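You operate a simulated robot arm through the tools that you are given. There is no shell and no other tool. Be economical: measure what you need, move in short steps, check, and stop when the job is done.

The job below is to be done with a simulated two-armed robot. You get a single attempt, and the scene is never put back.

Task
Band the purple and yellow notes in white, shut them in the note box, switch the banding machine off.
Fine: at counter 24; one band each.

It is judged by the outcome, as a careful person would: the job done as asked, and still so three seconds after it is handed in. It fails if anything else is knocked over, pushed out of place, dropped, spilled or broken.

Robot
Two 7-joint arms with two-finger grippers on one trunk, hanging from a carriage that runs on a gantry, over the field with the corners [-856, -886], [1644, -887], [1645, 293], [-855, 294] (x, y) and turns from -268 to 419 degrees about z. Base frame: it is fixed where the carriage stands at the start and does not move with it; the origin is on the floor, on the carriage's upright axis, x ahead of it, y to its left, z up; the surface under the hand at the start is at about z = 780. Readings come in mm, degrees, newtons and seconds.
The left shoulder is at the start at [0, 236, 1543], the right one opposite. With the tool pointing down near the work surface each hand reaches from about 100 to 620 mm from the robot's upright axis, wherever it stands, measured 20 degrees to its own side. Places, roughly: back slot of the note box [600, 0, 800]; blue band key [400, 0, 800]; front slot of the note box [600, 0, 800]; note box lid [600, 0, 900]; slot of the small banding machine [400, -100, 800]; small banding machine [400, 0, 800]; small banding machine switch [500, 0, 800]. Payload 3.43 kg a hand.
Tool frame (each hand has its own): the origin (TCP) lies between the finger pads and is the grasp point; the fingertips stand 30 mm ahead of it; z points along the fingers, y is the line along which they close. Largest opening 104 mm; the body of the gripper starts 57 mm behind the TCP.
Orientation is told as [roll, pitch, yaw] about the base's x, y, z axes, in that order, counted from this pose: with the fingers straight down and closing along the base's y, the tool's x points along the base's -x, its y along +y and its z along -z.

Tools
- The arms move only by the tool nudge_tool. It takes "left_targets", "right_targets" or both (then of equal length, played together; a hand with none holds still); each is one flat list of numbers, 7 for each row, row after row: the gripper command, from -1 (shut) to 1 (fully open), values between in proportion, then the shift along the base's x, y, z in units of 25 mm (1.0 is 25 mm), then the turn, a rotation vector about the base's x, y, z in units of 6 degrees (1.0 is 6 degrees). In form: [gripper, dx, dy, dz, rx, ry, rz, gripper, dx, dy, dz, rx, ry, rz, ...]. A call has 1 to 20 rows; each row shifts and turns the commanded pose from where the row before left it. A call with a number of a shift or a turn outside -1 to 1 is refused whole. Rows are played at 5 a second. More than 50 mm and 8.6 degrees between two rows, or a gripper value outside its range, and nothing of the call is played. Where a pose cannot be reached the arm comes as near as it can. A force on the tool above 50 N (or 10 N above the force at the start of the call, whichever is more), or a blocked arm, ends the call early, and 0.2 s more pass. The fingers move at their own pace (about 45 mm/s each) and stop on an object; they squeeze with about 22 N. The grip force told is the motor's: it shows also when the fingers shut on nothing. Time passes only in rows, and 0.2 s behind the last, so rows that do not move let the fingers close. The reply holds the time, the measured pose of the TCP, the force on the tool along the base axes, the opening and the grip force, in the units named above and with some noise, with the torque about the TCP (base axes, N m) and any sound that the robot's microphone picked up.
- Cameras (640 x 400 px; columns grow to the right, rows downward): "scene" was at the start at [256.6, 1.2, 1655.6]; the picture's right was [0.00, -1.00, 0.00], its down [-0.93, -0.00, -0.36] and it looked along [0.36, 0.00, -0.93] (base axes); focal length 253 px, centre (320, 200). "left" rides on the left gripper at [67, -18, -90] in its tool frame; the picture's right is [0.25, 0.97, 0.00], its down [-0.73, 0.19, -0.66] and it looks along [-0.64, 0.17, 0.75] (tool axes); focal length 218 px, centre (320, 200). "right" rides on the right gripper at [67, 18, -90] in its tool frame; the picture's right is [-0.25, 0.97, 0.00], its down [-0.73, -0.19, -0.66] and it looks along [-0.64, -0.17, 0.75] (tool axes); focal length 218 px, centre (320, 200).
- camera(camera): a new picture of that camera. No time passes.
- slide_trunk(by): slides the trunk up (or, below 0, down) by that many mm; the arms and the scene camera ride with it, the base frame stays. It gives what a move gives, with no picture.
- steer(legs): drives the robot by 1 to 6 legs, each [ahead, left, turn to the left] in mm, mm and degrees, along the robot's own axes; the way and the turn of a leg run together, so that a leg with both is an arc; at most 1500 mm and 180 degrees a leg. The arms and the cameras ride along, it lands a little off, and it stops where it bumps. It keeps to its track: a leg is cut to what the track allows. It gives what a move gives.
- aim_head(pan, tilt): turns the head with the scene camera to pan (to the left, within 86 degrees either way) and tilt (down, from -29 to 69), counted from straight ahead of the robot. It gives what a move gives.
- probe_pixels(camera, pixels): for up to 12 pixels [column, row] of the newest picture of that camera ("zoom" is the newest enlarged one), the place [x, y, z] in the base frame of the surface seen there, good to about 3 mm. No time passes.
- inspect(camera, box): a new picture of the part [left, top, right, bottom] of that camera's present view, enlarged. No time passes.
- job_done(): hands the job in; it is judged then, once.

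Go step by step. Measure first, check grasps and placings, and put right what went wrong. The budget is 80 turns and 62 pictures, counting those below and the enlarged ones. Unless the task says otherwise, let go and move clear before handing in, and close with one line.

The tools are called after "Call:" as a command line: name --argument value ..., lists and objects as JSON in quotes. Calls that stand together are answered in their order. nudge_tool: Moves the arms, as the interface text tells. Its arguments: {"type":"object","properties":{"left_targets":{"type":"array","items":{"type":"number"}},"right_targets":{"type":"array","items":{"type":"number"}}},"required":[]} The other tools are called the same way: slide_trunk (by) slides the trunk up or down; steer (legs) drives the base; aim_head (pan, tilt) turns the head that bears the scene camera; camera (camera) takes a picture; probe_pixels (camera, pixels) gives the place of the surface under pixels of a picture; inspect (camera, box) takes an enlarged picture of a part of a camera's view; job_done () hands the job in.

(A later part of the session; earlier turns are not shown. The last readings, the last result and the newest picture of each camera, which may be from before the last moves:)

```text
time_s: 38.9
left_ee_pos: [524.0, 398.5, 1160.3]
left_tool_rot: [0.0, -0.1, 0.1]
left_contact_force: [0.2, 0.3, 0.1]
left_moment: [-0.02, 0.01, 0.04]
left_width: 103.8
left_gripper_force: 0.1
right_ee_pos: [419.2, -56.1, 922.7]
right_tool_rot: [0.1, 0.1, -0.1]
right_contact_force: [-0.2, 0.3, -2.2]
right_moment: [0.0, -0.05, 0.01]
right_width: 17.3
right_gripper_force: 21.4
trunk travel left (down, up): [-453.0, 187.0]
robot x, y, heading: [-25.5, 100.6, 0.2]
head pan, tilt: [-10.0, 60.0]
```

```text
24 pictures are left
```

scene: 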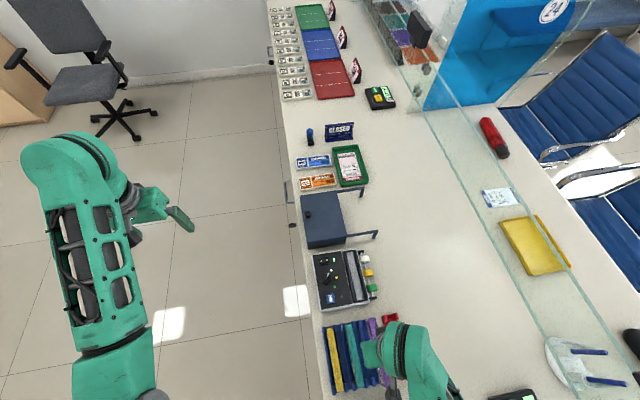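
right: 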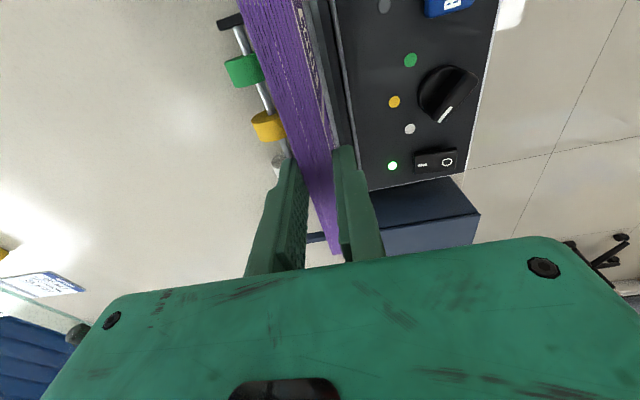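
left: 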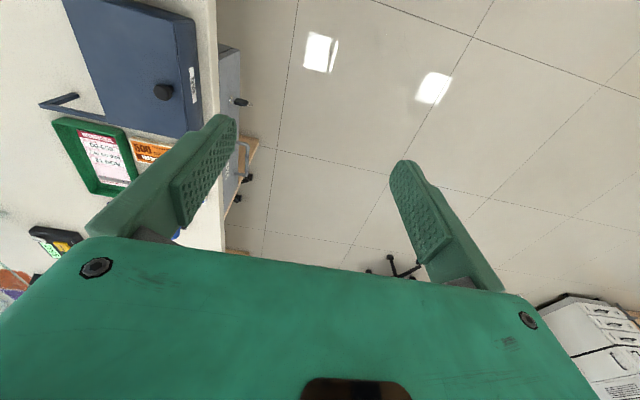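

Aligned over the slot. I'll lower gently to the floor.

Call:
nudge_tool --right_targets '[-1, 0, 0, -0.5, 0, 0, 0, -1, 0, 0, -0.4, 0, 0, 0, -1, 0, 0, -0.2, 0, 0, 0, -1, 0, 0, -0.1, 0, 0, 0, -1, 0, 0, -0.05, 0, 0, 0, -1, 0, 0, 0, 0, 0, 0]'

```text
time_s: 40.3
left_ee_pos: [524.4, 399.4, 1161.0]
left_tool_rot: [0.1, -0.1, 0.1]
left_contact_force: [0.8, -0.8, -0.2]
left_moment: [-0.01, 0.02, 0.0]
left_width: 103.7
left_gripper_force: 0.1
right_ee_pos: [420.8, -56.9, 893.0]
right_tool_rot: [0.0, -0.1, 0.0]
right_contact_force: [4.7, -0.2, 10.5]
right_moment: [0.0, 0.25, 0.04]
right_width: 17.4
right_gripper_force: 22.0
trunk travel left (down, up): [-453.0, 187.0]
robot x, y, heading: [-28.0, 102.1, 0.2]
head pan, tilt: [-10.0, 60.0]
```

Contact at TCP z 893 with 10 N, offset toward −x. I'll check from the head camera whether the bundle sits inside the slot.

Call:
inspect --camera "scene" --box '[308, 245, 388, 315]'

Call:
probe_pixels --camera "zoom" --pixels '[[390, 310], [385, 318], [392, 300], [370, 310], [365, 322], [330, 30], [385, 290], [400, 318]]'

```text
5.71 times, centred on (348, 280) of scene
```

zoom: 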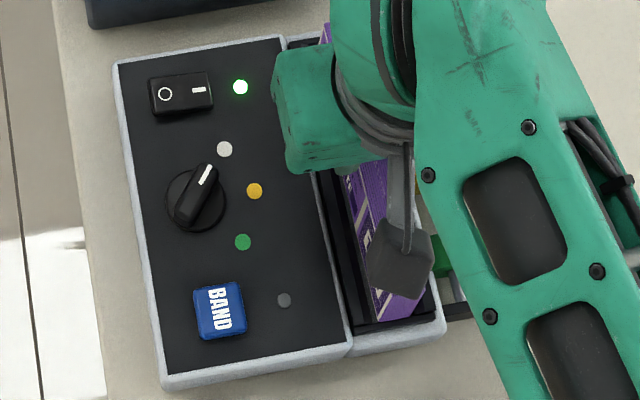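

```text
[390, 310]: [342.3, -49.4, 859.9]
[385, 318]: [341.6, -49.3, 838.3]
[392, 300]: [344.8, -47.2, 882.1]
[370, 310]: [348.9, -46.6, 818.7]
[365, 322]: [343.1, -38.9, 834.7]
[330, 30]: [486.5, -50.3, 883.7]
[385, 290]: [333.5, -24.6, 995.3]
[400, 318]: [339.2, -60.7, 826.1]
```

The back end (x≈342) sits right at the slot's rear bar. I'll lift 4 mm, shift 3 mm forward, and lower again to compare depth.

Call:
nudge_tool --right_targets '[-1, 0, 0, 0.25, 0, 0, 0, -1, 0.12, 0, 0, 0, 0, 0, -1, 0, 0, -0.15, 0, 0, 0, -1, 0, 0, -0.1, 0, 0, 0, -1, 0, 0, -0.1, 0, 0, 0, -1, 0, 0, -0.05, 0, 0, 0, -1, 0, 0, 0, 0, 0, 0]'

```text
time_s: 41.9
left_ee_pos: [524.7, 400.1, 1160.8]
left_tool_rot: [0.0, 0.0, 0.1]
left_contact_force: [-0.1, -0.4, -0.4]
left_moment: [0.0, 0.03, -0.02]
left_width: 104.1
left_gripper_force: 0.1
right_ee_pos: [422.8, -55.8, 887.4]
right_tool_rot: [0.1, 0.2, 0.0]
right_contact_force: [-5.3, 1.3, 17.0]
right_moment: [0.08, 0.01, 0.03]
right_width: 17.5
right_gripper_force: 22.6
trunk travel left (down, up): [-453.0, 187.0]
robot x, y, heading: [-26.4, 100.3, -0.0]
head pan, tilt: [-10.0, 60.0]
```

It now seats 5.6 mm deeper with no moment, so it's in the slot. I'll open just a little (guarding it) and see whether it stands.

Call:
nudge_tool --right_targets '[-0.35, 0, 0, 0.1, 0, 0, 0, -0.35, 0, 0, 0, 0, 0, 0, -0.35, 0, 0, 0, 0, 0, 0]'

Call:
camera --camera "right"

```text
time_s: 42.7
left_ee_pos: [523.3, 399.6, 1160.8]
left_tool_rot: [0.0, 0.0, 0.1]
left_contact_force: [-0.9, -0.6, -0.4]
left_moment: [-0.03, 0.0, -0.02]
left_width: 103.9
left_gripper_force: 0.0
right_ee_pos: [420.8, -56.6, 889.6]
right_tool_rot: [0.0, 0.2, 0.1]
right_contact_force: [0.1, -0.5, -0.9]
right_moment: [-0.03, -0.02, -0.04]
right_width: 33.8
right_gripper_force: 0.1
trunk travel left (down, up): [-453.0, 187.0]
robot x, y, heading: [-24.6, 98.6, -0.0]
head pan, tilt: [-10.0, 60.0]
```

```text
22 pictures are left
```

right: 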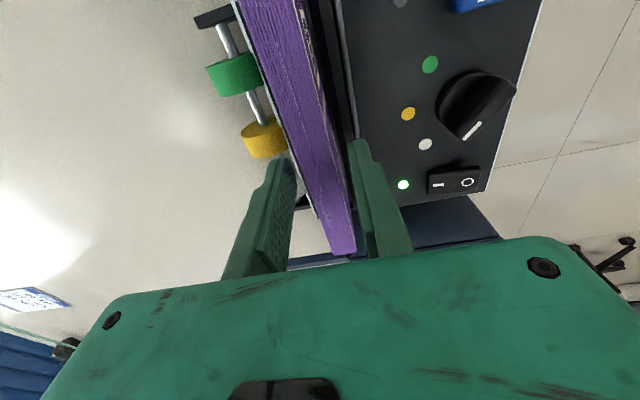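

The bundle stands upright between the opened fingers. I'll withdraw upward, close, and move over the BAND key at (363,38).

Call:
nudge_tool --right_targets '[-0.2, 0, 0, 0.6, 0, 0, 0, -0.2, 0, 0, 1, 0, 0, 0, -0.2, 0, 0, 1, 0, 0, 0, -0.2, 0, 0, 0.6, 0, 0, 0, -1, -0.58, 0.95, 0, 0, 0, 0, -1, -0.58, 0.95, 0, 0, 0, 0, -1, -0.58, 0.95, 0, 0, 0, 0, -1, -0.57, 0.93, 0, 0, 0, 0, -1, 0, 0, -0.8, 0, 0, 0, -1, 0, 0, -0.8, 0, 0, 0, -1, 0, 0, 0, 0, 0, 0]'

Call:
inspect --camera "scene" --box '[308, 245, 388, 315]'

```text
time_s: 45.1
left_ee_pos: [522.5, 400.3, 1162.3]
left_tool_rot: [0.0, 0.0, 0.1]
left_contact_force: [-0.2, -0.7, -0.7]
left_moment: [0.0, -0.01, -0.02]
left_width: 103.9
left_gripper_force: 0.1
right_ee_pos: [364.5, 37.8, 929.2]
right_tool_rot: [0.1, 0.1, 0.0]
right_contact_force: [0.3, 0.1, -1.2]
right_moment: [-0.05, 0.0, 0.0]
right_width: 0.0
right_gripper_force: 21.9
trunk travel left (down, up): [-453.0, 187.0]
robot x, y, heading: [-25.1, 100.6, -0.1]
head pan, tilt: [-10.0, 60.0]
```

```text
5.71 times, centred on (348, 280) of scene
```

zoom: 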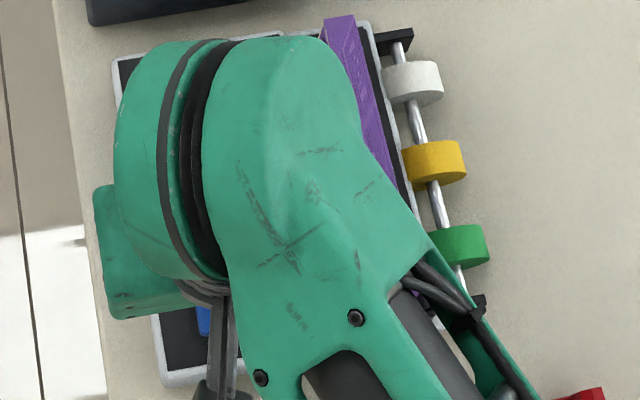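

Bundle stands in the slot, hand is over the key. I'll press once, slowly, to about 867.

Call:
nudge_tool --right_targets '[-1, 0, 0, -1, 0, 0, 0, -1, 0, 0, -0.9, 0, 0, 0, -1, 0, 0, -0.3, 0, 0, 0, -1, 0, 0, -0.2, 0, 0, 0, -1, 0, 0, -0.15, 0, 0, 0, -1, 0, 0, 0, 0, 0, 0]'

```text
time_s: 46.5
left_ee_pos: [522.5, 400.0, 1160.7]
left_tool_rot: [0.0, 0.0, 0.0]
left_contact_force: [0.5, -0.1, -0.7]
left_moment: [-0.01, 0.05, 0.01]
left_width: 104.0
left_gripper_force: 0.0
right_ee_pos: [364.2, 37.2, 865.1]
right_tool_rot: [0.0, 0.1, 0.0]
right_contact_force: [-0.1, -0.9, -0.1]
right_moment: [0.0, 0.0, -0.02]
right_width: 0.0
right_gripper_force: 22.3
trunk travel left (down, up): [-453.0, 187.0]
robot x, y, heading: [-25.4, 100.9, -0.0]
head pan, tilt: [-10.0, 60.0]
```

No force yet at 865; I'll continue down in 2 mm steps.

Call:
nudge_tool --right_targets '[-1, 0, 0, -0.08, 0, 0, 0, -1, 0, 0, -0.08, 0, 0, 0, -1, 0, 0, 0, 0, 0, 0]'

```text
time_s: 47.3
left_ee_pos: [522.6, 399.7, 1161.8]
left_tool_rot: [0.0, -0.1, 0.0]
left_contact_force: [-0.2, 0.2, -0.1]
left_moment: [-0.03, -0.03, 0.03]
left_width: 104.0
left_gripper_force: 0.0
right_ee_pos: [364.5, 37.5, 862.3]
right_tool_rot: [0.0, 0.0, 0.0]
right_contact_force: [-0.7, 0.0, -0.1]
right_moment: [0.0, -0.01, 0.01]
right_width: 6.0
right_gripper_force: 34.8
trunk travel left (down, up): [-453.0, 187.0]
robot x, y, heading: [-24.2, 99.6, -0.0]
head pan, tilt: [-10.0, 60.0]
```

The fingers were spread to 6 mm although no net force shows, which is odd. I'll rise and look.

Call:
nudge_tool --right_targets '[-1, 0, 0, 1, 0, 0, 0, -1, 0, 0, 1, 0, 0, 0, -1, 0, 0, 1, 0, 0, 0, -1, 0, 0, 1, 0, 0, 0, -1, 0, 0, 0, 0, 0, 0]'

Call:
camera --camera "right"

```text
time_s: 48.5
left_ee_pos: [523.2, 399.6, 1160.6]
left_tool_rot: [0.0, 0.0, 0.1]
left_contact_force: [-0.1, -1.1, 0.1]
left_moment: [0.0, -0.03, 0.02]
left_width: 103.9
left_gripper_force: 0.1
right_ee_pos: [364.4, 36.1, 962.6]
right_tool_rot: [0.0, 0.1, 0.1]
right_contact_force: [-0.2, 0.0, 0.3]
right_moment: [0.0, 0.03, 0.01]
right_width: 0.0
right_gripper_force: 34.6
trunk travel left (down, up): [-453.0, 187.0]
robot x, y, heading: [-22.2, 103.8, 0.1]
head pan, tilt: [-10.0, 60.0]
```

```text
20 pictures are left
```

right: 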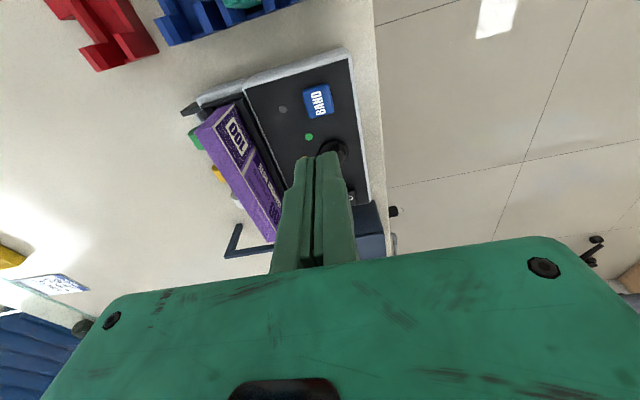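

No band visible on the purple bundle at (240,170). I'll zoom and probe the key.

Call:
inspect --camera "right" --box '[180, 50, 372, 250]'

Call:
probe_pixels --camera "right" --pixels '[[318, 100], [310, 92], [327, 92], [310, 108], [330, 112], [295, 100]]'

```text
2.00 times, centred on (276, 150) of right
```

zoom: 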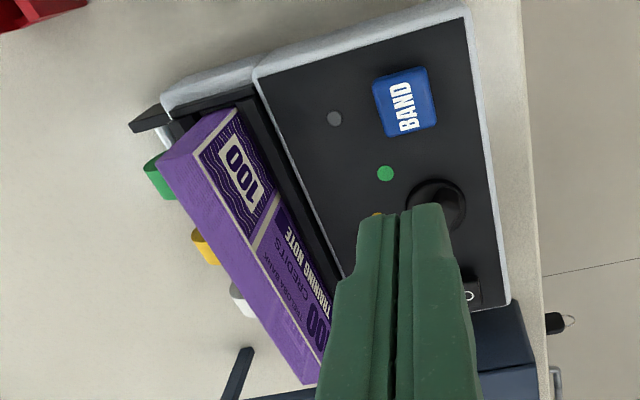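

```text
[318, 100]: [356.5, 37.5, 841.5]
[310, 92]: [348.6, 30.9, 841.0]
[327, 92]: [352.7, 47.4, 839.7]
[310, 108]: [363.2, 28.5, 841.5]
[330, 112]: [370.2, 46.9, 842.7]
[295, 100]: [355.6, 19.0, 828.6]
```

The key (x 348–371, y 28–48, top 841.5) seems not fully pressed and no band is on. I'll press its centre (359,38) again, stepping deeper until a firm stop.

Call:
nudge_tool --right_targets '[-1, -0.22, 0.06, -1, 0, 0, 0, -1, 0, 0, -1, 0, 0, 0, -1, 0, 0, -1, 0, 0, 0, -1, 0, 0, -0.6, 0, 0, 0, -1, 0, 0, -0.2, 0, 0, 0, -1, 0, 0, -0.15, 0, 0, 0, -1, 0, 0, -0.1, 0, 0, 0, -1, 0, 0, -0.1, 0, 0, 0, -1, 0, 0, 0, 0, 0, 0]'

```text
time_s: 50.5
left_ee_pos: [522.6, 399.5, 1160.9]
left_tool_rot: [0.0, -0.1, 0.0]
left_contact_force: [-0.6, 0.4, 0.5]
left_moment: [0.01, -0.01, -0.01]
left_width: 104.1
left_gripper_force: 0.0
right_ee_pos: [359.7, 38.6, 857.5]
right_tool_rot: [0.1, 0.1, 0.0]
right_contact_force: [0.6, -0.4, 2.0]
right_moment: [-0.03, -0.03, -0.01]
right_width: 6.1
right_gripper_force: 34.9
trunk travel left (down, up): [-453.0, 187.0]
robot x, y, heading: [-25.9, 102.9, -0.2]
head pan, tilt: [-10.0, 60.0]
heard: click
```

A click: the key registered. I'll rise and give the machine a couple of seconds, then look.

Call:
nudge_tool --right_targets '[-1, 0, 0, 1, 0, 0, 0, -1, 0, 0, 1, 0, 0, 0, -1, 0, 0, 1, 0, 0, 0, -1, 0, 0, 1, 0, 0, 0, -1, 0, 0, 0.2, 0, 0, 0, -1, 0, 0, 0, 0, 0, 0, -1, 0, 0, 0, 0, 0, 0, -1, 0, 0, 0, 0, 0, 0, -1, 0, 0, 0, 0, 0, 0, -1, 0, 0, 0, 0, 0, 0]'

Call:
inspect --camera "right" --box '[180, 50, 372, 250]'

```text
time_s: 52.7
left_ee_pos: [522.2, 399.4, 1160.7]
left_tool_rot: [0.0, -0.1, 0.1]
left_contact_force: [0.3, -0.1, 0.8]
left_moment: [0.01, 0.0, -0.01]
left_width: 103.9
left_gripper_force: 0.1
right_ee_pos: [356.9, 39.3, 963.7]
right_tool_rot: [0.0, 0.1, 0.0]
right_contact_force: [-0.8, 0.0, -0.4]
right_moment: [0.0, -0.05, 0.0]
right_width: 0.0
right_gripper_force: 35.3
trunk travel left (down, up): [-453.0, 187.0]
robot x, y, heading: [-24.3, 99.9, 0.2]
head pan, tilt: [-10.0, 60.0]
```

```text
2.00 times, centred on (276, 150) of right
```

zoom: 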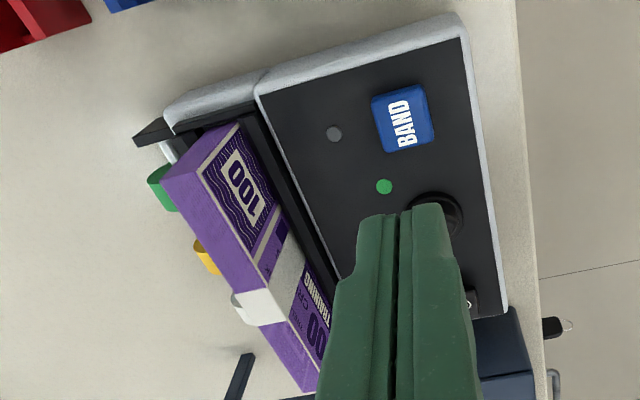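

One white band is on the purple bundle. Next the lid: I'll drive to about (250,150), which carries the shut right hand over near the knob at z 964.

Call:
steer --legs '[[275, 50, 0]]'

Call:
nudge_tool --right_targets '[0.2, 0, 0, 0, 0, 0, -1, 0.2, 0, 0, 0, 0, 0, -1, 0.2, 0, 0, 0, 0, 0, -1, 0.2, 0, 0, 0, 0, 0, -1, 0.2, 0, 0, 0, 0, 0, -1, 0.2, 0, 0, 0, 0, 0, -1, 0.2, 0, 0, 0, 0, 0, -1, 0.2, 0, 0, 0, 0, 0, -1, 0.2, 0, 0, 0, 0, 0, -1, 0.2, 0, 0, 0, 0, 0, -1, 0.2, 0, 0, 0, 0, 0, -1, 0.2, 0, 0, 0, 0, 0, -1, 0.2, 0, 0, 0, 0, 0, -1, 0.2, 0, 0, 0, 0, 0, -1, 0.2, 0, 0, 0, 0, 0, -1, 0.2, 0, 0, 0, 0, 0, 0]'

Call:
camera --camera "right"

```text
time_s: 54.7
left_ee_pos: [798.6, 450.5, 1161.3]
left_tool_rot: [-0.1, -0.1, 0.1]
left_contact_force: [-0.6, -0.8, 1.0]
left_moment: [0.0, 0.01, -0.01]
left_width: 104.2
left_gripper_force: 0.1
right_ee_pos: [631.8, 90.2, 963.5]
right_tool_rot: [0.0, 0.1, 0.0]
right_contact_force: [0.6, -0.3, -0.6]
right_moment: [0.02, 0.0, -0.01]
right_width: 0.0
right_gripper_force: 34.8
trunk travel left (down, up): [-453.0, 187.0]
robot x, y, heading: [251.1, 150.7, 0.1]
head pan, tilt: [-10.0, 60.0]
```

```text
time_s: 58.1
left_ee_pos: [798.0, 448.9, 1160.8]
left_tool_rot: [-0.1, 0.1, 0.1]
left_contact_force: [0.2, -0.4, -1.3]
left_moment: [0.0, -0.02, -0.01]
left_width: 104.2
left_gripper_force: 0.0
right_ee_pos: [653.3, -105.4, 1048.2]
right_tool_rot: [0.0, 0.1, -69.7]
right_contact_force: [0.2, 0.2, 1.3]
right_moment: [-0.02, 0.0, 0.0]
right_width: 62.7
right_gripper_force: 0.1
right hand out of reach, approached as far as the arm can: row 4, 5, 6, 7, 8, 9, 10, 11, 12, 13, 14, 15
trunk travel left (down, up): [-453.0, 187.0]
robot x, y, heading: [249.0, 152.0, -0.0]
head pan, tilt: [-10.0, 60.0]
```

```text
17 pictures are left
```

right: 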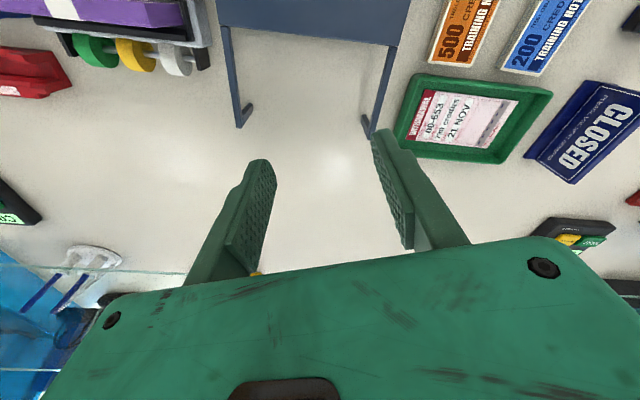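

The wrist can't reach yaw −90 at that spot (it stopped at −70, clear of everything). Facing the robot 40° to the right makes that yaw easy, so I'll move to about (490,250) and turn −40°.

Call:
steer --legs '[[240, 100, 0], [0, 0, -40]]'

Call:
aim_head --pan -15 --tilt 66

Call:
camera --camera "scene"

```text
time_s: 61.8
left_ee_pos: [1101.0, 131.8, 1161.0]
left_tool_rot: [0.0, 0.0, -39.6]
left_contact_force: [1.5, 0.2, 0.7]
left_moment: [-0.01, 0.0, 0.0]
left_width: 103.8
left_gripper_force: 0.2
right_ee_pos: [634.7, -204.8, 1048.9]
right_tool_rot: [0.0, 0.1, -109.5]
right_contact_force: [0.1, -0.2, -1.0]
right_moment: [0.0, 0.02, 0.0]
right_width: 62.4
right_gripper_force: 0.0
trunk travel left (down, up): [-453.0, 187.0]
robot x, y, heading: [487.7, 252.0, -39.5]
head pan, tilt: [-10.0, 60.0]
```

```text
time_s: 62.5
left_ee_pos: [1101.2, 132.1, 1161.6]
left_tool_rot: [0.0, 0.0, -39.6]
left_contact_force: [0.1, -0.3, -0.3]
left_moment: [0.01, -0.01, -0.01]
left_width: 104.1
left_gripper_force: 0.1
right_ee_pos: [636.0, -204.4, 1048.3]
right_tool_rot: [0.0, 0.1, -109.4]
right_contact_force: [0.3, 0.1, 0.6]
right_moment: [0.04, -0.01, -0.01]
right_width: 62.5
right_gripper_force: 0.0
trunk travel left (down, up): [-453.0, 187.0]
robot x, y, heading: [489.5, 256.5, -39.8]
head pan, tilt: [-15.0, 66.0]
```

```text
16 pictures are left
```

scene: 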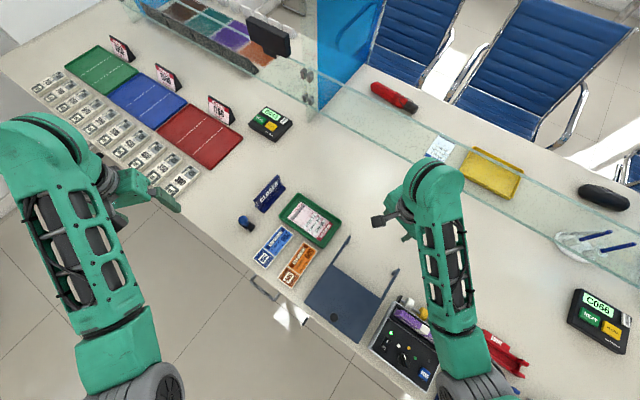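

The robot is placed well with nothing disturbed. I'll move the right hand to above the knob (636,64) with yaw −90, at z≈940.

Call:
nudge_tool --right_targets '[0.2, 0, 0.98, 0, 0, 0, 0.81, 0.2, 0, 0.98, 0, 0, 0, 0.81, 0.2, 0, 0.98, 0, 0, 0, 0.81, 0.2, 0, 0.98, 0, 0, 0, 0.81, 0.2, 0, 0.98, 0, 0, 0, 0, 0.2, 0, 0.98, 0, 0, 0, 0, 0.2, 0, 0.98, 0, 0, 0, 0, 0.2, 0, 0.98, 0, 0, 0, 0, 0.2, 0, 0.98, 0, 0, 0, 0, 0.2, 0, 0.98, 0, 0, 0, 0, 0.2, 0, 0.94, 0, 0, 0, 0, 0.2, 0, 0, -1, 0, 0, 0, 0.2, 0, 0, -1, 0, 0, 0, 0.2, 0, 0, -1, 0, 0, 0, 0.2, 0, 0, -1, 0, 0, 0, 0.2, 0, 0, 0, 0, 0, 0]'

Call:
camera --camera "right"

```text
time_s: 65.9
left_ee_pos: [1100.7, 132.9, 1161.1]
left_tool_rot: [0.1, -0.1, -39.6]
left_contact_force: [0.0, 0.1, 0.5]
left_moment: [-0.01, 0.02, 0.01]
left_width: 104.1
left_gripper_force: 0.0
right_ee_pos: [613.8, -49.8, 1044.2]
right_tool_rot: [0.0, 0.2, -90.0]
right_contact_force: [-0.3, -0.1, -0.4]
right_moment: [-0.01, -0.02, 0.0]
right_width: 62.5
right_gripper_force: 0.2
right hand out of reach, approached as far as the arm can: row 7, 8, 9, 10, 11, 12, 13, 14, 15
trunk travel left (down, up): [-453.0, 187.0]
robot x, y, heading: [490.8, 249.7, -39.6]
head pan, tilt: [-15.0, 66.0]
```

```text
15 pictures are left
```

right: 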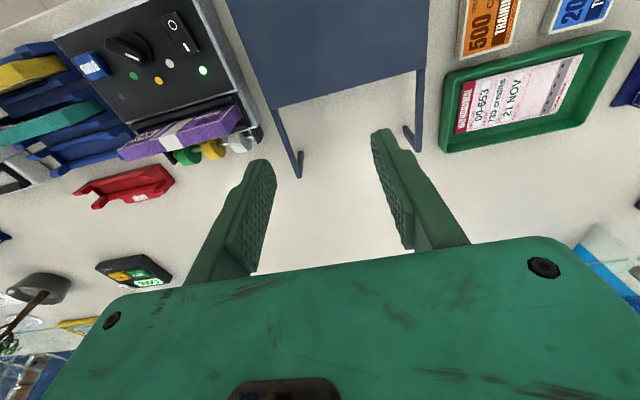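

Closing along x still isn't reachable with the wrist 50° off the heading. I'll face the robot straight at the box from behind the counter (heading −90 at about (740,285)), first drawing the left hand in so it stays clear of the screens.

Call:
nudge_tool --left_targets '[0, -0.77, 0.64, 0, 0, 0, 0, 0, -0.77, 0.64, 0, 0, 0, 0, 0, -0.77, 0.64, 0, 0, 0, 0, 0, -0.77, 0.64, 0, 0, 0, 0, 0, -0.77, 0.64, 0, 0, 0, 0, 0, -0.77, 0.64, 0, 0, 0, 0, 0, -0.77, 0.64, 0, 0, 0, 0, 0, -0.77, 0.64, 0, 0, 0, 0]'

Call:
steer --legs '[[170, 188, 0], [0, 0, -50.3]]'

```text
time_s: 67.7
left_ee_pos: [948.3, 260.8, 1161.3]
left_tool_rot: [0.1, 0.0, -39.7]
left_contact_force: [-0.3, 0.2, 0.0]
left_moment: [0.01, 0.01, 0.02]
left_width: 52.2
left_gripper_force: 0.0
right_ee_pos: [613.9, -48.9, 1044.2]
right_tool_rot: [-0.1, 0.2, -89.9]
right_contact_force: [0.1, -0.3, 0.6]
right_moment: [-0.02, 0.03, -0.01]
right_width: 62.5
right_gripper_force: 0.2
trunk travel left (down, up): [-453.0, 187.0]
robot x, y, heading: [484.0, 249.5, -39.5]
head pan, tilt: [-15.0, 66.0]
```

```text
time_s: 71.8
left_ee_pos: [1041.9, -57.7, 1160.4]
left_tool_rot: [0.0, 0.0, -89.9]
left_contact_force: [0.1, 0.5, -0.8]
left_moment: [0.0, 0.04, 0.05]
left_width: 52.3
left_gripper_force: 0.1
right_ee_pos: [589.8, 1.2, 1044.2]
right_tool_rot: [-0.1, 0.2, -140.3]
right_contact_force: [0.3, -0.1, 0.5]
right_moment: [-0.05, 0.03, -0.02]
right_width: 62.3
right_gripper_force: 0.0
trunk travel left (down, up): [-453.0, 187.0]
robot x, y, heading: [743.1, 293.7, -89.8]
head pan, tilt: [-15.0, 66.0]
```

Well positioned. Now turn the wrist to −90 and go above the knob.

Call:
nudge_tool --right_targets '[0, 0, 0, 0, 0, 0, 0.93, 0, 0, 0, 0, 0, 0, 0.93, 0, 0, 0, 0, 0, 0, 0.93, 0, 0, 0, 0, 0, 0, 0.93, 0, 0.3, 0.4, 0, 0, 0, 0.93, 0, 0.3, 0.4, -0.5, 0, 0, 0.93, 0, 0.3, 0.4, -0.5, 0, 0, 0.93, 0, 0.3, 0.4, -0.5, 0, 0, 0.93, 0, 0.3, 0.4, -0.5, 0, 0, 0.94, 0, 0.3, 0.4, -0.5, 0, 0, 0, 0, 0, 0, -0.5, 0, 0, 0, 0, 0, 0, 0, 0, 0, 0]'

Call:
camera --camera "right"

```text
time_s: 74.4
left_ee_pos: [1040.4, -57.6, 1160.8]
left_tool_rot: [-0.1, 0.0, -90.0]
left_contact_force: [0.1, -0.2, -0.1]
left_moment: [0.0, 0.02, -0.01]
left_width: 51.8
left_gripper_force: 0.1
right_ee_pos: [634.7, 61.2, 968.0]
right_tool_rot: [-0.1, 0.2, -90.0]
right_contact_force: [0.4, 0.0, -1.1]
right_moment: [0.01, 0.03, 0.01]
right_width: 52.3
right_gripper_force: 0.1
trunk travel left (down, up): [-453.0, 187.0]
robot x, y, heading: [742.8, 290.9, -89.7]
head pan, tilt: [-15.0, 66.0]
```

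```text
14 pictures are left
```

right: 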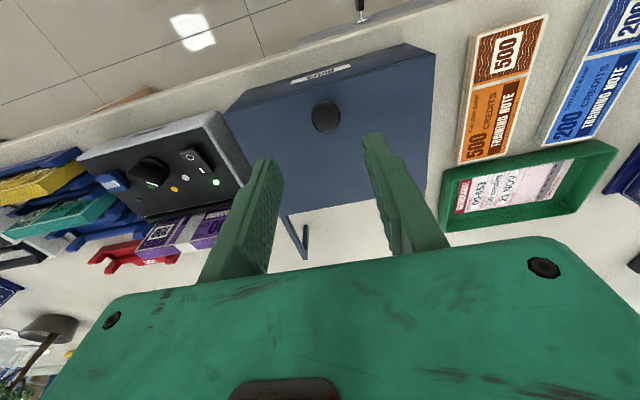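

The hand is directly above the knob. I'll probe the knob (325,115) exactly.

Call:
probe_pixels --camera "right" --pixels '[[325, 112], [313, 115], [338, 115], [325, 101], [325, 127], [325, 145], [285, 205], [430, 120]]'

```text
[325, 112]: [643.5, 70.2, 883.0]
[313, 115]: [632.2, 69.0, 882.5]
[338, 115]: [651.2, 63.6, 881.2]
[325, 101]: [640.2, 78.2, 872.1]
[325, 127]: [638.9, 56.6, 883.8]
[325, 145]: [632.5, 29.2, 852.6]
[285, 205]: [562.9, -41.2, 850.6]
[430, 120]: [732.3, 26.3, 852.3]
```

Knob centre ≈(641,66), top 883, lid 853. I'll descend to TCP z≈890 and close on it.

Call:
nudge_tool --right_targets '[0, 0.25, 0.19, -0.5, 0, 0, 0, 0, 0, 0, -1, 0, 0, 0, 0, 0, 0, -1, 0, 0, 0, 0, 0, 0, -0.6, 0, 0, 0, 0, 0, 0, 0, 0, 0, 0, -1, 0, 0, 0, 0, 0, 0, -1, 0, 0, 0, 0, 0, 0, -1, 0, 0, 0, 0, 0, 0, -1, 0, 0, 0, 0, 0, 0]'

```text
time_s: 76.4
left_ee_pos: [1041.3, -58.6, 1160.5]
left_tool_rot: [0.0, 0.0, -89.8]
left_contact_force: [-0.4, 0.0, 0.2]
left_moment: [0.04, -0.02, -0.02]
left_width: 52.0
left_gripper_force: 0.1
right_ee_pos: [640.3, 62.8, 905.4]
right_tool_rot: [-0.2, 0.2, -90.0]
right_contact_force: [-3.3, -2.0, -5.8]
right_moment: [-0.19, 0.07, -0.01]
right_width: 21.3
right_gripper_force: 45.2
right hand out of reach, approached as far as the arm can: row 4
trunk travel left (down, up): [-453.0, 187.0]
robot x, y, heading: [740.9, 290.2, -89.7]
head pan, tilt: [-15.0, 66.0]
```

It closed on the knob (21 mm) but only ~8 mm deep because the arm hit its lower reach. I'll open, slide the trunk down 15 mm and regrip deeper.

Call:
nudge_tool --right_targets '[0, 0, 0, 0, 0, 0, 0, 0, 0, 0, 0, 0, 0, 0, 0, 0, 0.12, 0, 0, 0, 0]'

Call:
slide_trunk --by -15

Call:
nudge_tool --right_targets '[-1, 0, 0, 0, 0, 0, 0, -1, 0, 0, 0, 0, 0, 0, -1, 0, 0, 0, 0, 0, 0, -1, 0, 0, 0, 0, 0, 0]'

```text
time_s: 77.2
left_ee_pos: [1040.8, -58.3, 1160.3]
left_tool_rot: [0.0, 0.0, -89.9]
left_contact_force: [0.5, -0.5, -0.1]
left_moment: [0.02, -0.01, -0.02]
left_width: 52.0
left_gripper_force: 0.1
right_ee_pos: [640.4, 66.0, 907.2]
right_tool_rot: [0.0, 0.2, -90.0]
right_contact_force: [-0.9, -1.2, -0.9]
right_moment: [-0.01, 0.02, 0.02]
right_width: 52.2
right_gripper_force: 0.0
trunk travel left (down, up): [-453.0, 187.0]
robot x, y, heading: [742.0, 291.7, -89.7]
head pan, tilt: [-15.0, 66.0]
```

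```text
time_s: 77.8
left_ee_pos: [1042.6, -59.4, 1146.0]
left_tool_rot: [-0.1, 0.0, -89.9]
left_contact_force: [-0.4, -0.2, 0.5]
left_moment: [0.0, -0.02, -0.01]
left_width: 52.0
left_gripper_force: 0.2
right_ee_pos: [639.6, 66.7, 891.9]
right_tool_rot: [0.0, 0.3, -90.0]
right_contact_force: [-0.4, 0.5, 1.0]
right_moment: [-0.03, 0.0, 0.03]
right_width: 51.8
right_gripper_force: 0.0
trunk travel left (down, up): [-438.0, 202.0]
robot x, y, heading: [740.2, 285.8, -89.9]
head pan, tilt: [-15.0, 66.0]
```

```text
time_s: 78.8
left_ee_pos: [1041.7, -58.0, 1145.6]
left_tool_rot: [0.0, 0.0, -89.9]
left_contact_force: [0.5, -0.5, 0.2]
left_moment: [0.0, 0.0, -0.02]
left_width: 51.8
left_gripper_force: 0.1
right_ee_pos: [639.1, 65.9, 891.5]
right_tool_rot: [-0.1, 0.1, -90.0]
right_contact_force: [-2.2, -1.3, -5.4]
right_moment: [-0.13, 0.1, -0.01]
right_width: 23.3
right_gripper_force: 45.9
trunk travel left (down, up): [-438.0, 202.0]
robot x, y, heading: [739.2, 291.2, -89.8]
head pan, tilt: [-15.0, 66.0]
```

The knob is firmly held at 23 mm. I'll swing the lid up about its hinge (≈ y −57, z 852), wrist turning with it, 24° first and check forces.

Call:
nudge_tool --right_targets '[-1, 0, -0.196, 0.504, 1, 0, 0, -1, 0, -0.244, 0.484, 1, 0, 0, -1, 0, -0.296, 0.452, 1, 0, 0, -1, 0, -0.34, 0.424, 1, 0, 0, -1, 0, 0, 0, 0, 0, 0]'

```text
time_s: 80.0
left_ee_pos: [1041.6, -57.4, 1146.0]
left_tool_rot: [0.0, 0.0, -90.0]
left_contact_force: [-0.4, -0.5, -0.7]
left_moment: [-0.01, 0.0, -0.02]
left_width: 52.0
left_gripper_force: 0.0
right_ee_pos: [639.4, 42.5, 929.7]
right_tool_rot: [-0.1, 21.6, -90.0]
right_contact_force: [-0.3, 0.3, 0.4]
right_moment: [-0.03, -0.01, -0.01]
right_width: 0.0
right_gripper_force: 34.8
right hand out of reach, approached as far as the arm can: row 4
trunk travel left (down, up): [-438.0, 202.0]
robot x, y, heading: [743.2, 293.5, -89.9]
head pan, tilt: [-15.0, 66.0]
```

The fingers slipped off when the tilt ran out of reach (width 0). I'll straighten the wrist, go back up over the knob, and look at the lid.

Call:
nudge_tool --right_targets '[-1, 0, 0, 1, 0, 0, 0, -0.1, 0, 0.3, 0.6, -1, 0, 0, -0.1, 0, 0.3, 0, -1, 0, 0, -0.1, 0, 0.3, 0, -1, 0, 0, -0.1, 0, 0, 0, -0.62, 0, 0, -0.1, 0, 0, 0, 0, 0, 0]'

Call:
camera --camera "right"

Call:
probe_pixels --camera "right" --pixels '[[325, 112], [313, 115], [338, 115], [325, 101], [325, 127], [325, 145], [285, 195], [420, 120]]'

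```text
time_s: 81.4
left_ee_pos: [1042.0, -58.4, 1146.5]
left_tool_rot: [0.0, 0.0, -89.9]
left_contact_force: [-0.7, 0.0, -0.3]
left_moment: [0.01, -0.02, -0.02]
left_width: 51.9
left_gripper_force: 0.1
right_ee_pos: [639.9, 64.4, 967.7]
right_tool_rot: [0.1, 2.4, -90.1]
right_contact_force: [0.0, 0.3, 0.4]
right_moment: [0.02, 0.0, -0.02]
right_width: 46.8
right_gripper_force: 0.0
trunk travel left (down, up): [-438.0, 202.0]
robot x, y, heading: [745.8, 290.4, -89.9]
head pan, tilt: [-15.0, 66.0]
```

```text
13 pictures are left
```

right: 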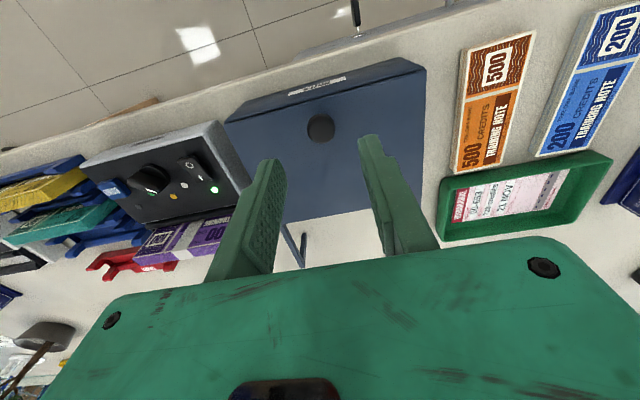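

```text
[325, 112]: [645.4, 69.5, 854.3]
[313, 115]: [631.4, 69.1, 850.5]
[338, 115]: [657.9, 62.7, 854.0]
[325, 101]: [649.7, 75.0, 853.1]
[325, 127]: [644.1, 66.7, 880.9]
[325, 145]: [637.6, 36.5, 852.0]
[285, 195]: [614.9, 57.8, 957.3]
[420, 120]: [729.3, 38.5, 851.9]
```

The lid is still shut, knob at (320,128). I'll regrip at TCP z≈891 and this time lift along the arc with the wrist upright, letting the knob pivot between the pads.

Call:
nudge_tool --right_targets '[-0.1, 0, 0.04, -1, -0.4, 0, 0, -0.1, 0, 0, -1, 0, 0, 0, -0.1, 0, 0, -1, 0, 0, 0, -0.1, 0, 0, -0.06, 0, 0, 0, -0.1, 0, 0, 0, 0, 0, 0, -1, 0, 0, 0, 0, 0, 0, -1, 0, 0, 0, 0, 0, 0, -1, 0, 0, 0, 0, 0, 0, -1, 0, -0.18, 0.672, 0, 0, 0, -1, 0, -0.276, 0.644, 0, 0, 0, -1, 0, 0, 0, 0, 0, 0]'

```text
time_s: 83.8
left_ee_pos: [1040.7, -59.7, 1145.7]
left_tool_rot: [0.0, 0.0, -89.8]
left_contact_force: [0.0, 0.0, 0.8]
left_moment: [0.06, -0.01, 0.02]
left_width: 52.3
left_gripper_force: 0.0
right_ee_pos: [642.1, 53.9, 926.4]
right_tool_rot: [0.0, 0.0, -89.9]
right_contact_force: [0.6, 0.4, 0.6]
right_moment: [0.01, -0.02, 0.02]
right_width: 0.0
right_gripper_force: 35.0
trunk travel left (down, up): [-438.0, 202.0]
robot x, y, heading: [740.8, 288.3, -89.6]
head pan, tilt: [-15.0, 66.0]
```

It slipped again, perhaps because I lifted too quickly. I'll regrip and pull very gently, reading the force.

Call:
nudge_tool --right_targets '[-0.1, 0, 0, 0.6, 0, 0, 0, -0.1, 0, 0.25, 0, 0, 0, 0, -0.1, 0, 0.2, -1, 0, 0, 0, -0.1, 0, 0, -1, 0, 0, 0, -0.1, 0, 0, -0.1, 0, 0, 0, -0.1, 0, 0, 0, 0, 0, 0, -1, 0, 0, 0, 0, 0, 0, -1, 0, 0, 0, 0, 0, 0, -1, 0, 0, 0, 0, 0, 0, -1, 0, -0.02, 0.06, 0, 0, 0, -1, 0, -0.02, 0.06, 0, 0, 0, -1, 0, -0.02, 0.06, 0, 0, 0]'

```text
time_s: 86.4
left_ee_pos: [1041.9, -57.9, 1144.8]
left_tool_rot: [0.1, 0.1, -89.9]
left_contact_force: [1.0, 0.7, -0.2]
left_moment: [-0.01, -0.01, 0.02]
left_width: 52.0
left_gripper_force: 0.1
right_ee_pos: [639.4, 66.4, 892.5]
right_tool_rot: [-0.2, 0.6, -90.0]
right_contact_force: [2.6, -0.4, -36.2]
right_moment: [0.24, -0.03, 0.01]
right_width: 23.4
right_gripper_force: 44.8
right hand out of reach, approached as far as the arm can: row 5
trunk travel left (down, up): [-438.0, 202.0]
robot x, y, heading: [742.0, 288.5, -89.8]
head pan, tilt: [-15.0, 66.0]
```

Pulling up meets 36 N, so the lid doesn't hinge; the side rails at lid height (y −73…−165) mean it slides toward −y. I'll relax the lift and pull the knob gently toward −y.

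Call:
nudge_tool --right_targets '[-1, 0, 0.04, -0.16, 0, 0, 0, -1, 0, -0.2, 0, 0, 0, 0, -1, 0, -0.2, 0, 0, 0, 0, -1, 0, -0.2, 0, 0, 0, 0, -1, 0, 0, 0, 0, 0, 0]'

```text
time_s: 87.6
left_ee_pos: [1039.8, -59.0, 1144.3]
left_tool_rot: [0.0, 0.0, -89.8]
left_contact_force: [-0.7, 1.1, 1.2]
left_moment: [-0.03, 0.0, 0.02]
left_width: 52.2
left_gripper_force: 0.1
right_ee_pos: [639.6, 47.9, 891.9]
right_tool_rot: [0.0, 0.1, -89.9]
right_contact_force: [-3.2, 0.6, -3.6]
right_moment: [-0.08, 0.09, 0.02]
right_width: 23.1
right_gripper_force: 45.7
trunk travel left (down, up): [-438.0, 202.0]
robot x, y, heading: [743.4, 290.4, -90.0]
head pan, tilt: [-15.0, 66.0]
```

It slid 18 mm with almost no force, still gripped. I'll continue toward −y.

Call:
nudge_tool --right_targets '[-1, 0, -0.4, 0, 0, 0, 0, -1, 0, -0.4, 0, 0, 0, 0, -1, 0, -0.4, 0, 0, 0, 0, -1, 0, -0.4, 0, 0, 0, 0, -1, 0, -0.4, 0, 0, 0, 0, -1, 0, -0.4, 0, 0, 0, 0, -1, 0, -0.4, 0, 0, 0, 0, -1, 0, -0.4, 0, 0, 0, 0, -1, 0, -0.3, 0, 0, 0, 0, -1, 0, 0, 0, 0, 0, 0]'

Call:
camera --camera "scene"

```text
time_s: 89.8
left_ee_pos: [1040.3, -58.2, 1146.6]
left_tool_rot: [0.0, 0.0, -90.0]
left_contact_force: [0.0, -0.1, 0.7]
left_moment: [0.02, 0.02, 0.02]
left_width: 52.0
left_gripper_force: 0.1
right_ee_pos: [640.2, -40.0, 893.6]
right_tool_rot: [0.0, -0.1, -90.0]
right_contact_force: [-4.2, 0.1, 19.9]
right_moment: [-0.04, 0.07, -0.05]
right_width: 22.8
right_gripper_force: 44.9
trunk travel left (down, up): [-438.0, 202.0]
robot x, y, heading: [744.6, 290.6, -89.9]
head pan, tilt: [-15.0, 66.0]
```

```text
12 pictures are left
```

scene: 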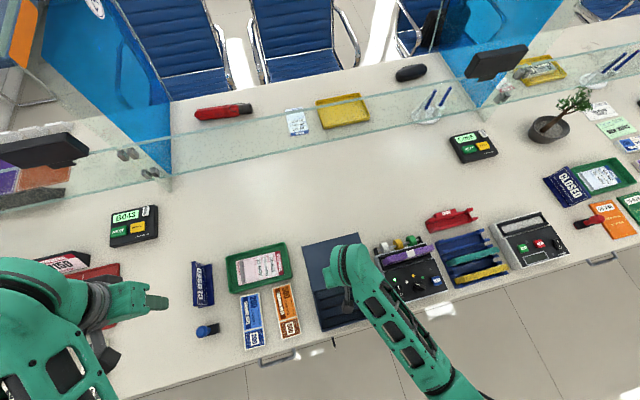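

The lid has slid ~106 mm, uncovering the box. I'll zoom in to see the slots.

Call:
inspect --camera "scene" --box '[290, 225, 390, 335]'

Call:
probe_pixels --camera "scene" --pixels '[[330, 290], [325, 300], [330, 310], [338, 315], [320, 282], [325, 318], [330, 326], [318, 325], [318, 296], [362, 318], [330, 296], [330, 304]]'

```text
3.64 times, centred on (340, 280) of scene
```

zoom: 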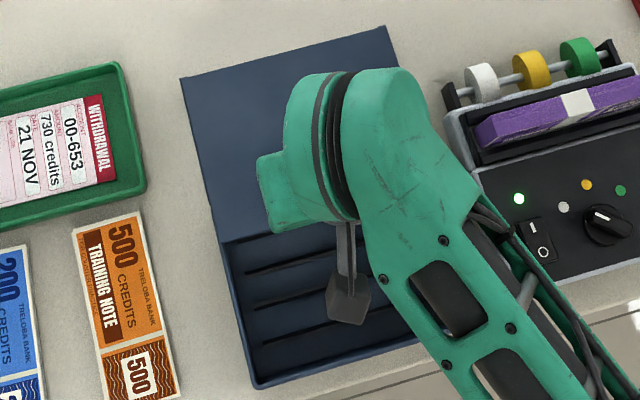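

```text
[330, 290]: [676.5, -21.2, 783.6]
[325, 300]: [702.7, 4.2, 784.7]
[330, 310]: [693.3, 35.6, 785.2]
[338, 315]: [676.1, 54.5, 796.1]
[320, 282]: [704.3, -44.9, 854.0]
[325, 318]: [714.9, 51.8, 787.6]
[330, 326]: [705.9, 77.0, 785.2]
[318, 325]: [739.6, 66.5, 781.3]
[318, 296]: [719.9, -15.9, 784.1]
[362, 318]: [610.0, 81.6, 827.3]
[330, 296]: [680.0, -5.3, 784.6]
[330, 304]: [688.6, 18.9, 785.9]
```

The box is open with slot ribs on its floor (z≈784). I'll release the knob, rise, and drive back to heading 0 at about (150,130), from where bander and box are both reachable.

Call:
nudge_tool --right_targets '[0, 0, 0, 0, 0, 0, 0, 0, 0, 0, 0, 0, 0, 0, 0, 0, 0, 1, 0, 0, 0, 0, 0, 0, 1, 0, 0, 0, 0, 0, 0, 1, 0, 0, 0, 0, 0, 0, 1, 0, 0, 0, 0, 0, 0, 1, 0, 0, 0, 0, 0, 0, 1, 0, 0, 0, 0, 0, 0, 0, 0, 0, 0]'

Call:
steer --legs '[[0, 0, 90], [-592, -161, 0]]'

Call:
slide_trunk --by 15

Call:
aim_head --pan -10 --tilt 60

```text
time_s: 91.8
left_ee_pos: [1042.8, -58.0, 1145.8]
left_tool_rot: [0.1, -0.1, -89.9]
left_contact_force: [0.4, -0.3, 0.4]
left_moment: [-0.05, -0.02, -0.01]
left_width: 52.1
left_gripper_force: 0.1
right_ee_pos: [639.1, -38.3, 1040.4]
right_tool_rot: [0.0, 0.0, -90.0]
right_contact_force: [0.3, -0.5, -0.3]
right_moment: [-0.01, 0.02, -0.04]
right_width: 51.9
right_gripper_force: 0.0
trunk travel left (down, up): [-438.0, 202.0]
robot x, y, heading: [742.2, 289.9, -90.0]
head pan, tilt: [-15.0, 66.0]
```

```text
time_s: 99.2
left_ee_pos: [483.4, 420.2, 1144.7]
left_tool_rot: [-0.1, -0.1, 0.6]
left_contact_force: [-0.7, 0.0, -0.2]
left_moment: [0.0, -0.03, 0.02]
left_width: 51.9
left_gripper_force: 0.0
right_ee_pos: [466.7, 18.7, 1040.7]
right_tool_rot: [0.0, 0.1, 0.6]
right_contact_force: [-0.2, 0.5, 0.0]
right_moment: [-0.02, -0.02, 0.04]
right_width: 51.9
right_gripper_force: 0.0
trunk travel left (down, up): [-438.0, 202.0]
robot x, y, heading: [136.9, 114.3, 0.6]
head pan, tilt: [-15.0, 66.0]
```

```text
time_s: 99.8
left_ee_pos: [483.8, 420.1, 1160.6]
left_tool_rot: [-0.1, 0.1, 0.6]
left_contact_force: [0.2, 0.5, 0.1]
left_moment: [-0.01, 0.0, 0.01]
left_width: 52.0
left_gripper_force: 0.1
right_ee_pos: [467.0, 18.0, 1056.1]
right_tool_rot: [0.1, 0.0, 0.6]
right_contact_force: [0.1, 0.9, -0.2]
right_moment: [-0.01, -0.01, 0.03]
right_width: 52.1
right_gripper_force: 0.1
trunk travel left (down, up): [-453.0, 187.0]
robot x, y, heading: [137.6, 120.5, 0.7]
head pan, tilt: [-15.0, 66.0]
```

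```text
time_s: 100.5
left_ee_pos: [482.7, 418.8, 1160.4]
left_tool_rot: [0.0, 0.0, 0.6]
left_contact_force: [-0.5, 0.5, -0.4]
left_moment: [-0.02, 0.01, -0.04]
left_width: 52.0
left_gripper_force: 0.1
right_ee_pos: [466.9, 18.3, 1056.3]
right_tool_rot: [0.0, 0.1, 0.7]
right_contact_force: [1.1, -0.3, -0.2]
right_moment: [-0.01, -0.01, -0.02]
right_width: 52.4
right_gripper_force: 0.2
trunk travel left (down, up): [-453.0, 187.0]
robot x, y, heading: [138.9, 119.2, 0.8]
head pan, tilt: [-10.0, 60.0]
```

I'll take one enlarged view covering the open box and the bander.

Call:
inspect --camera "scene" --box '[270, 190, 430, 330]'

```text
2.86 times, centred on (350, 260) of scene
```

zoom: 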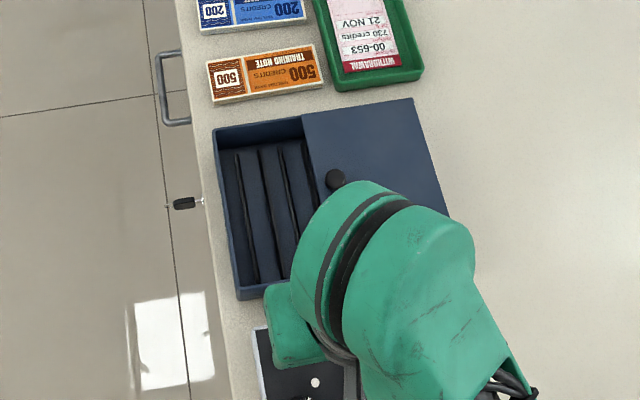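

I'll probe across the box interior at row 180 and along its length.

Call:
probe_pixels --camera "zoom" --pixels '[[218, 180], [228, 180], [239, 180], [251, 180], [262, 180], [267, 180], [276, 180], [286, 180], [296, 180], [308, 180], [245, 125], [255, 290]]'

Call:
probe_pixels --camera "zoom" --pixels '[[242, 150], [264, 150], [284, 150], [306, 150], [243, 180], [265, 180], [288, 180], [291, 180], [262, 260], [256, 278], [232, 140], [270, 134]]'

```text
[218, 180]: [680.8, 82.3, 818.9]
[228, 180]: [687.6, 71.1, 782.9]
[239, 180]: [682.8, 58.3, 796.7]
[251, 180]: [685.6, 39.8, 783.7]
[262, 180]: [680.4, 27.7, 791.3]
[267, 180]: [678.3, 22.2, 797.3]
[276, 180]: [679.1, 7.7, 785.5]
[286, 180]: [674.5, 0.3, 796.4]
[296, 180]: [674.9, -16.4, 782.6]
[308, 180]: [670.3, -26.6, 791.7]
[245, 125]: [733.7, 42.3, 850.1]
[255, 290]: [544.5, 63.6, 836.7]
```

```text
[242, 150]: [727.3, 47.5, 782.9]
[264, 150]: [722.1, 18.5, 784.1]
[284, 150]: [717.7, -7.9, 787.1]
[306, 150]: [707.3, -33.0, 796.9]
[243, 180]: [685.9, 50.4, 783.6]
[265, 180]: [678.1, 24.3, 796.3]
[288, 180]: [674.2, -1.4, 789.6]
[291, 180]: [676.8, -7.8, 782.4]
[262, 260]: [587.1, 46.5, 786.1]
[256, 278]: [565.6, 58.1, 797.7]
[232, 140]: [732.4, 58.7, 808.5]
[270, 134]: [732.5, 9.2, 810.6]
```

Rib pairs mark a front slot (centre y≈41) and a back slot (centre y≈−15); the lid edge at y≈−28 is too close to the back slot for a finger. I'll push the knob ~15 mm farther toward −y with shut fingers.

Call:
nudge_tool --right_targets '[-1, 0.99, -0.07, 0, 0, 0, -0.11, -1, 0.99, -0.07, 0, 0, 0, 0, -1, 0.99, -0.07, 0, 0, 0, 0, -1, 0.99, -0.07, 0, 0, 0, 0, -1, 0.99, -0.07, 0, 0, 0, 0, -1, 0.99, -0.07, 0, 0, 0, 0, -1, 0.99, 0, -0.5, 0, 0, 0, -1, 0, 0, -1, 0, 0, 0, -1, 0, 0, -1, 0, 0, 0, -1, 0, 0, -1, 0, 0, 0, -1, 0, 0, -1, 0, 0, 0, -1, 0, 0, -1, 0, 0, 0, -1, 0, 0, -0.9, 0, 0, 0, -1, 0, -0.8, 0, 0, 0, 0, -1, 0, -0.3, 0, 0, 0, 0, -1, 0, -0.2, 0, 0, 0, 0, -1, 0, -0.2, 0, 0, 0, 0, -1, 0, 0, 0, 0, 0, 0]'

```text
time_s: 104.3
left_ee_pos: [483.9, 419.4, 1160.7]
left_tool_rot: [0.0, 0.0, 0.6]
left_contact_force: [-0.3, 0.8, 0.0]
left_moment: [0.01, -0.04, 0.02]
left_width: 51.7
left_gripper_force: 0.1
right_ee_pos: [641.0, -30.8, 896.5]
right_tool_rot: [-0.1, 0.1, 0.0]
right_contact_force: [0.1, -0.2, 0.4]
right_moment: [-0.03, -0.02, 0.0]
right_width: 0.0
right_gripper_force: 22.1
trunk travel left (down, up): [-453.0, 187.0]
robot x, y, heading: [138.0, 117.7, 0.4]
head pan, tilt: [-10.0, 60.0]
```

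The lid moved easily. I'll push 5 mm more, then rise and go over the purple bundle at (420,−56).

Call:
nudge_tool --right_targets '[-1, 0, -0.2, 0, 0, 0, 0, -1, 0, 0.3, 0, 0, 0, 0, -1, 0, 0, 1, 0, 0, 0, -1, 0, 0, 1, 0, 0, 0, -1, 0, 0, 1, 0, 0, 0, -1, 0, 0, 0.2, 0, 0, 0, -0.3, -0.98, -0.14, 0, 0, 0, 0, -0.3, -0.98, -0.14, 0, 0, 0, 0, -0.3, -0.98, -0.14, 0, 0, 0, 0, -0.3, -0.98, -0.14, 0, 0, 0, 0, -0.3, -0.98, -0.14, 0, 0, 0, 0, -0.3, -0.98, -0.14, 0, 0, 0, 0, -0.3, -0.98, -0.14, 0, 0, 0, 0, -0.3, -0.98, -0.14, 0, 0, 0, 0, -0.3, -0.98, 0, 0, 0, 0, 0, -0.3, 0, 0, 0, 0, 0, 0]'

Call:
camera --camera "right"

```text
time_s: 107.7
left_ee_pos: [484.0, 420.7, 1160.1]
left_tool_rot: [0.0, 0.0, 0.7]
left_contact_force: [0.3, -0.9, 0.4]
left_moment: [-0.02, -0.02, -0.02]
left_width: 51.8
left_gripper_force: 0.1
right_ee_pos: [421.3, -54.4, 976.7]
right_tool_rot: [0.0, 0.1, -0.1]
right_contact_force: [0.9, 0.5, 0.0]
right_moment: [0.02, -0.04, -0.01]
right_width: 36.5
right_gripper_force: 0.0
trunk travel left (down, up): [-453.0, 187.0]
robot x, y, heading: [139.5, 117.6, 0.7]
head pan, tilt: [-10.0, 60.0]
```

```text
9 pictures are left
```

right: 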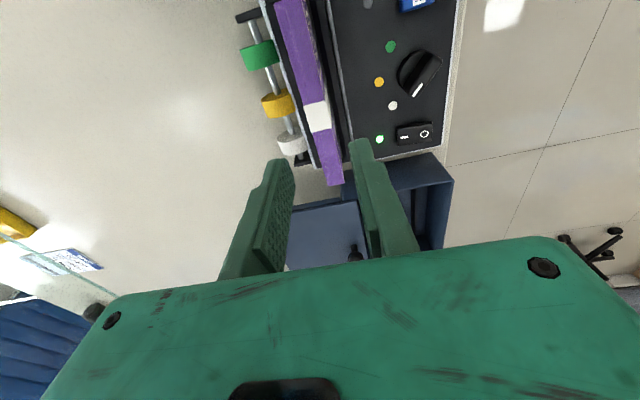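

Bundle with band at (318,115) is in view; I'll probe its line and ends before gripping.

Call:
probe_pixels --camera "right" --pixels '[[318, 115], [312, 85], [300, 40], [333, 180], [355, 252], [311, 115], [325, 115], [325, 230]]'

```text
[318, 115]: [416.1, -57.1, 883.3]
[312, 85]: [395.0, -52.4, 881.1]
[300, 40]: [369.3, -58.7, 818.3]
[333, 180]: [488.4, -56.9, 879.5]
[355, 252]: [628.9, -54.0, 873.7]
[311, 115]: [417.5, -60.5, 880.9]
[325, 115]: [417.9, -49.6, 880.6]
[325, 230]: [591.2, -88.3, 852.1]
```

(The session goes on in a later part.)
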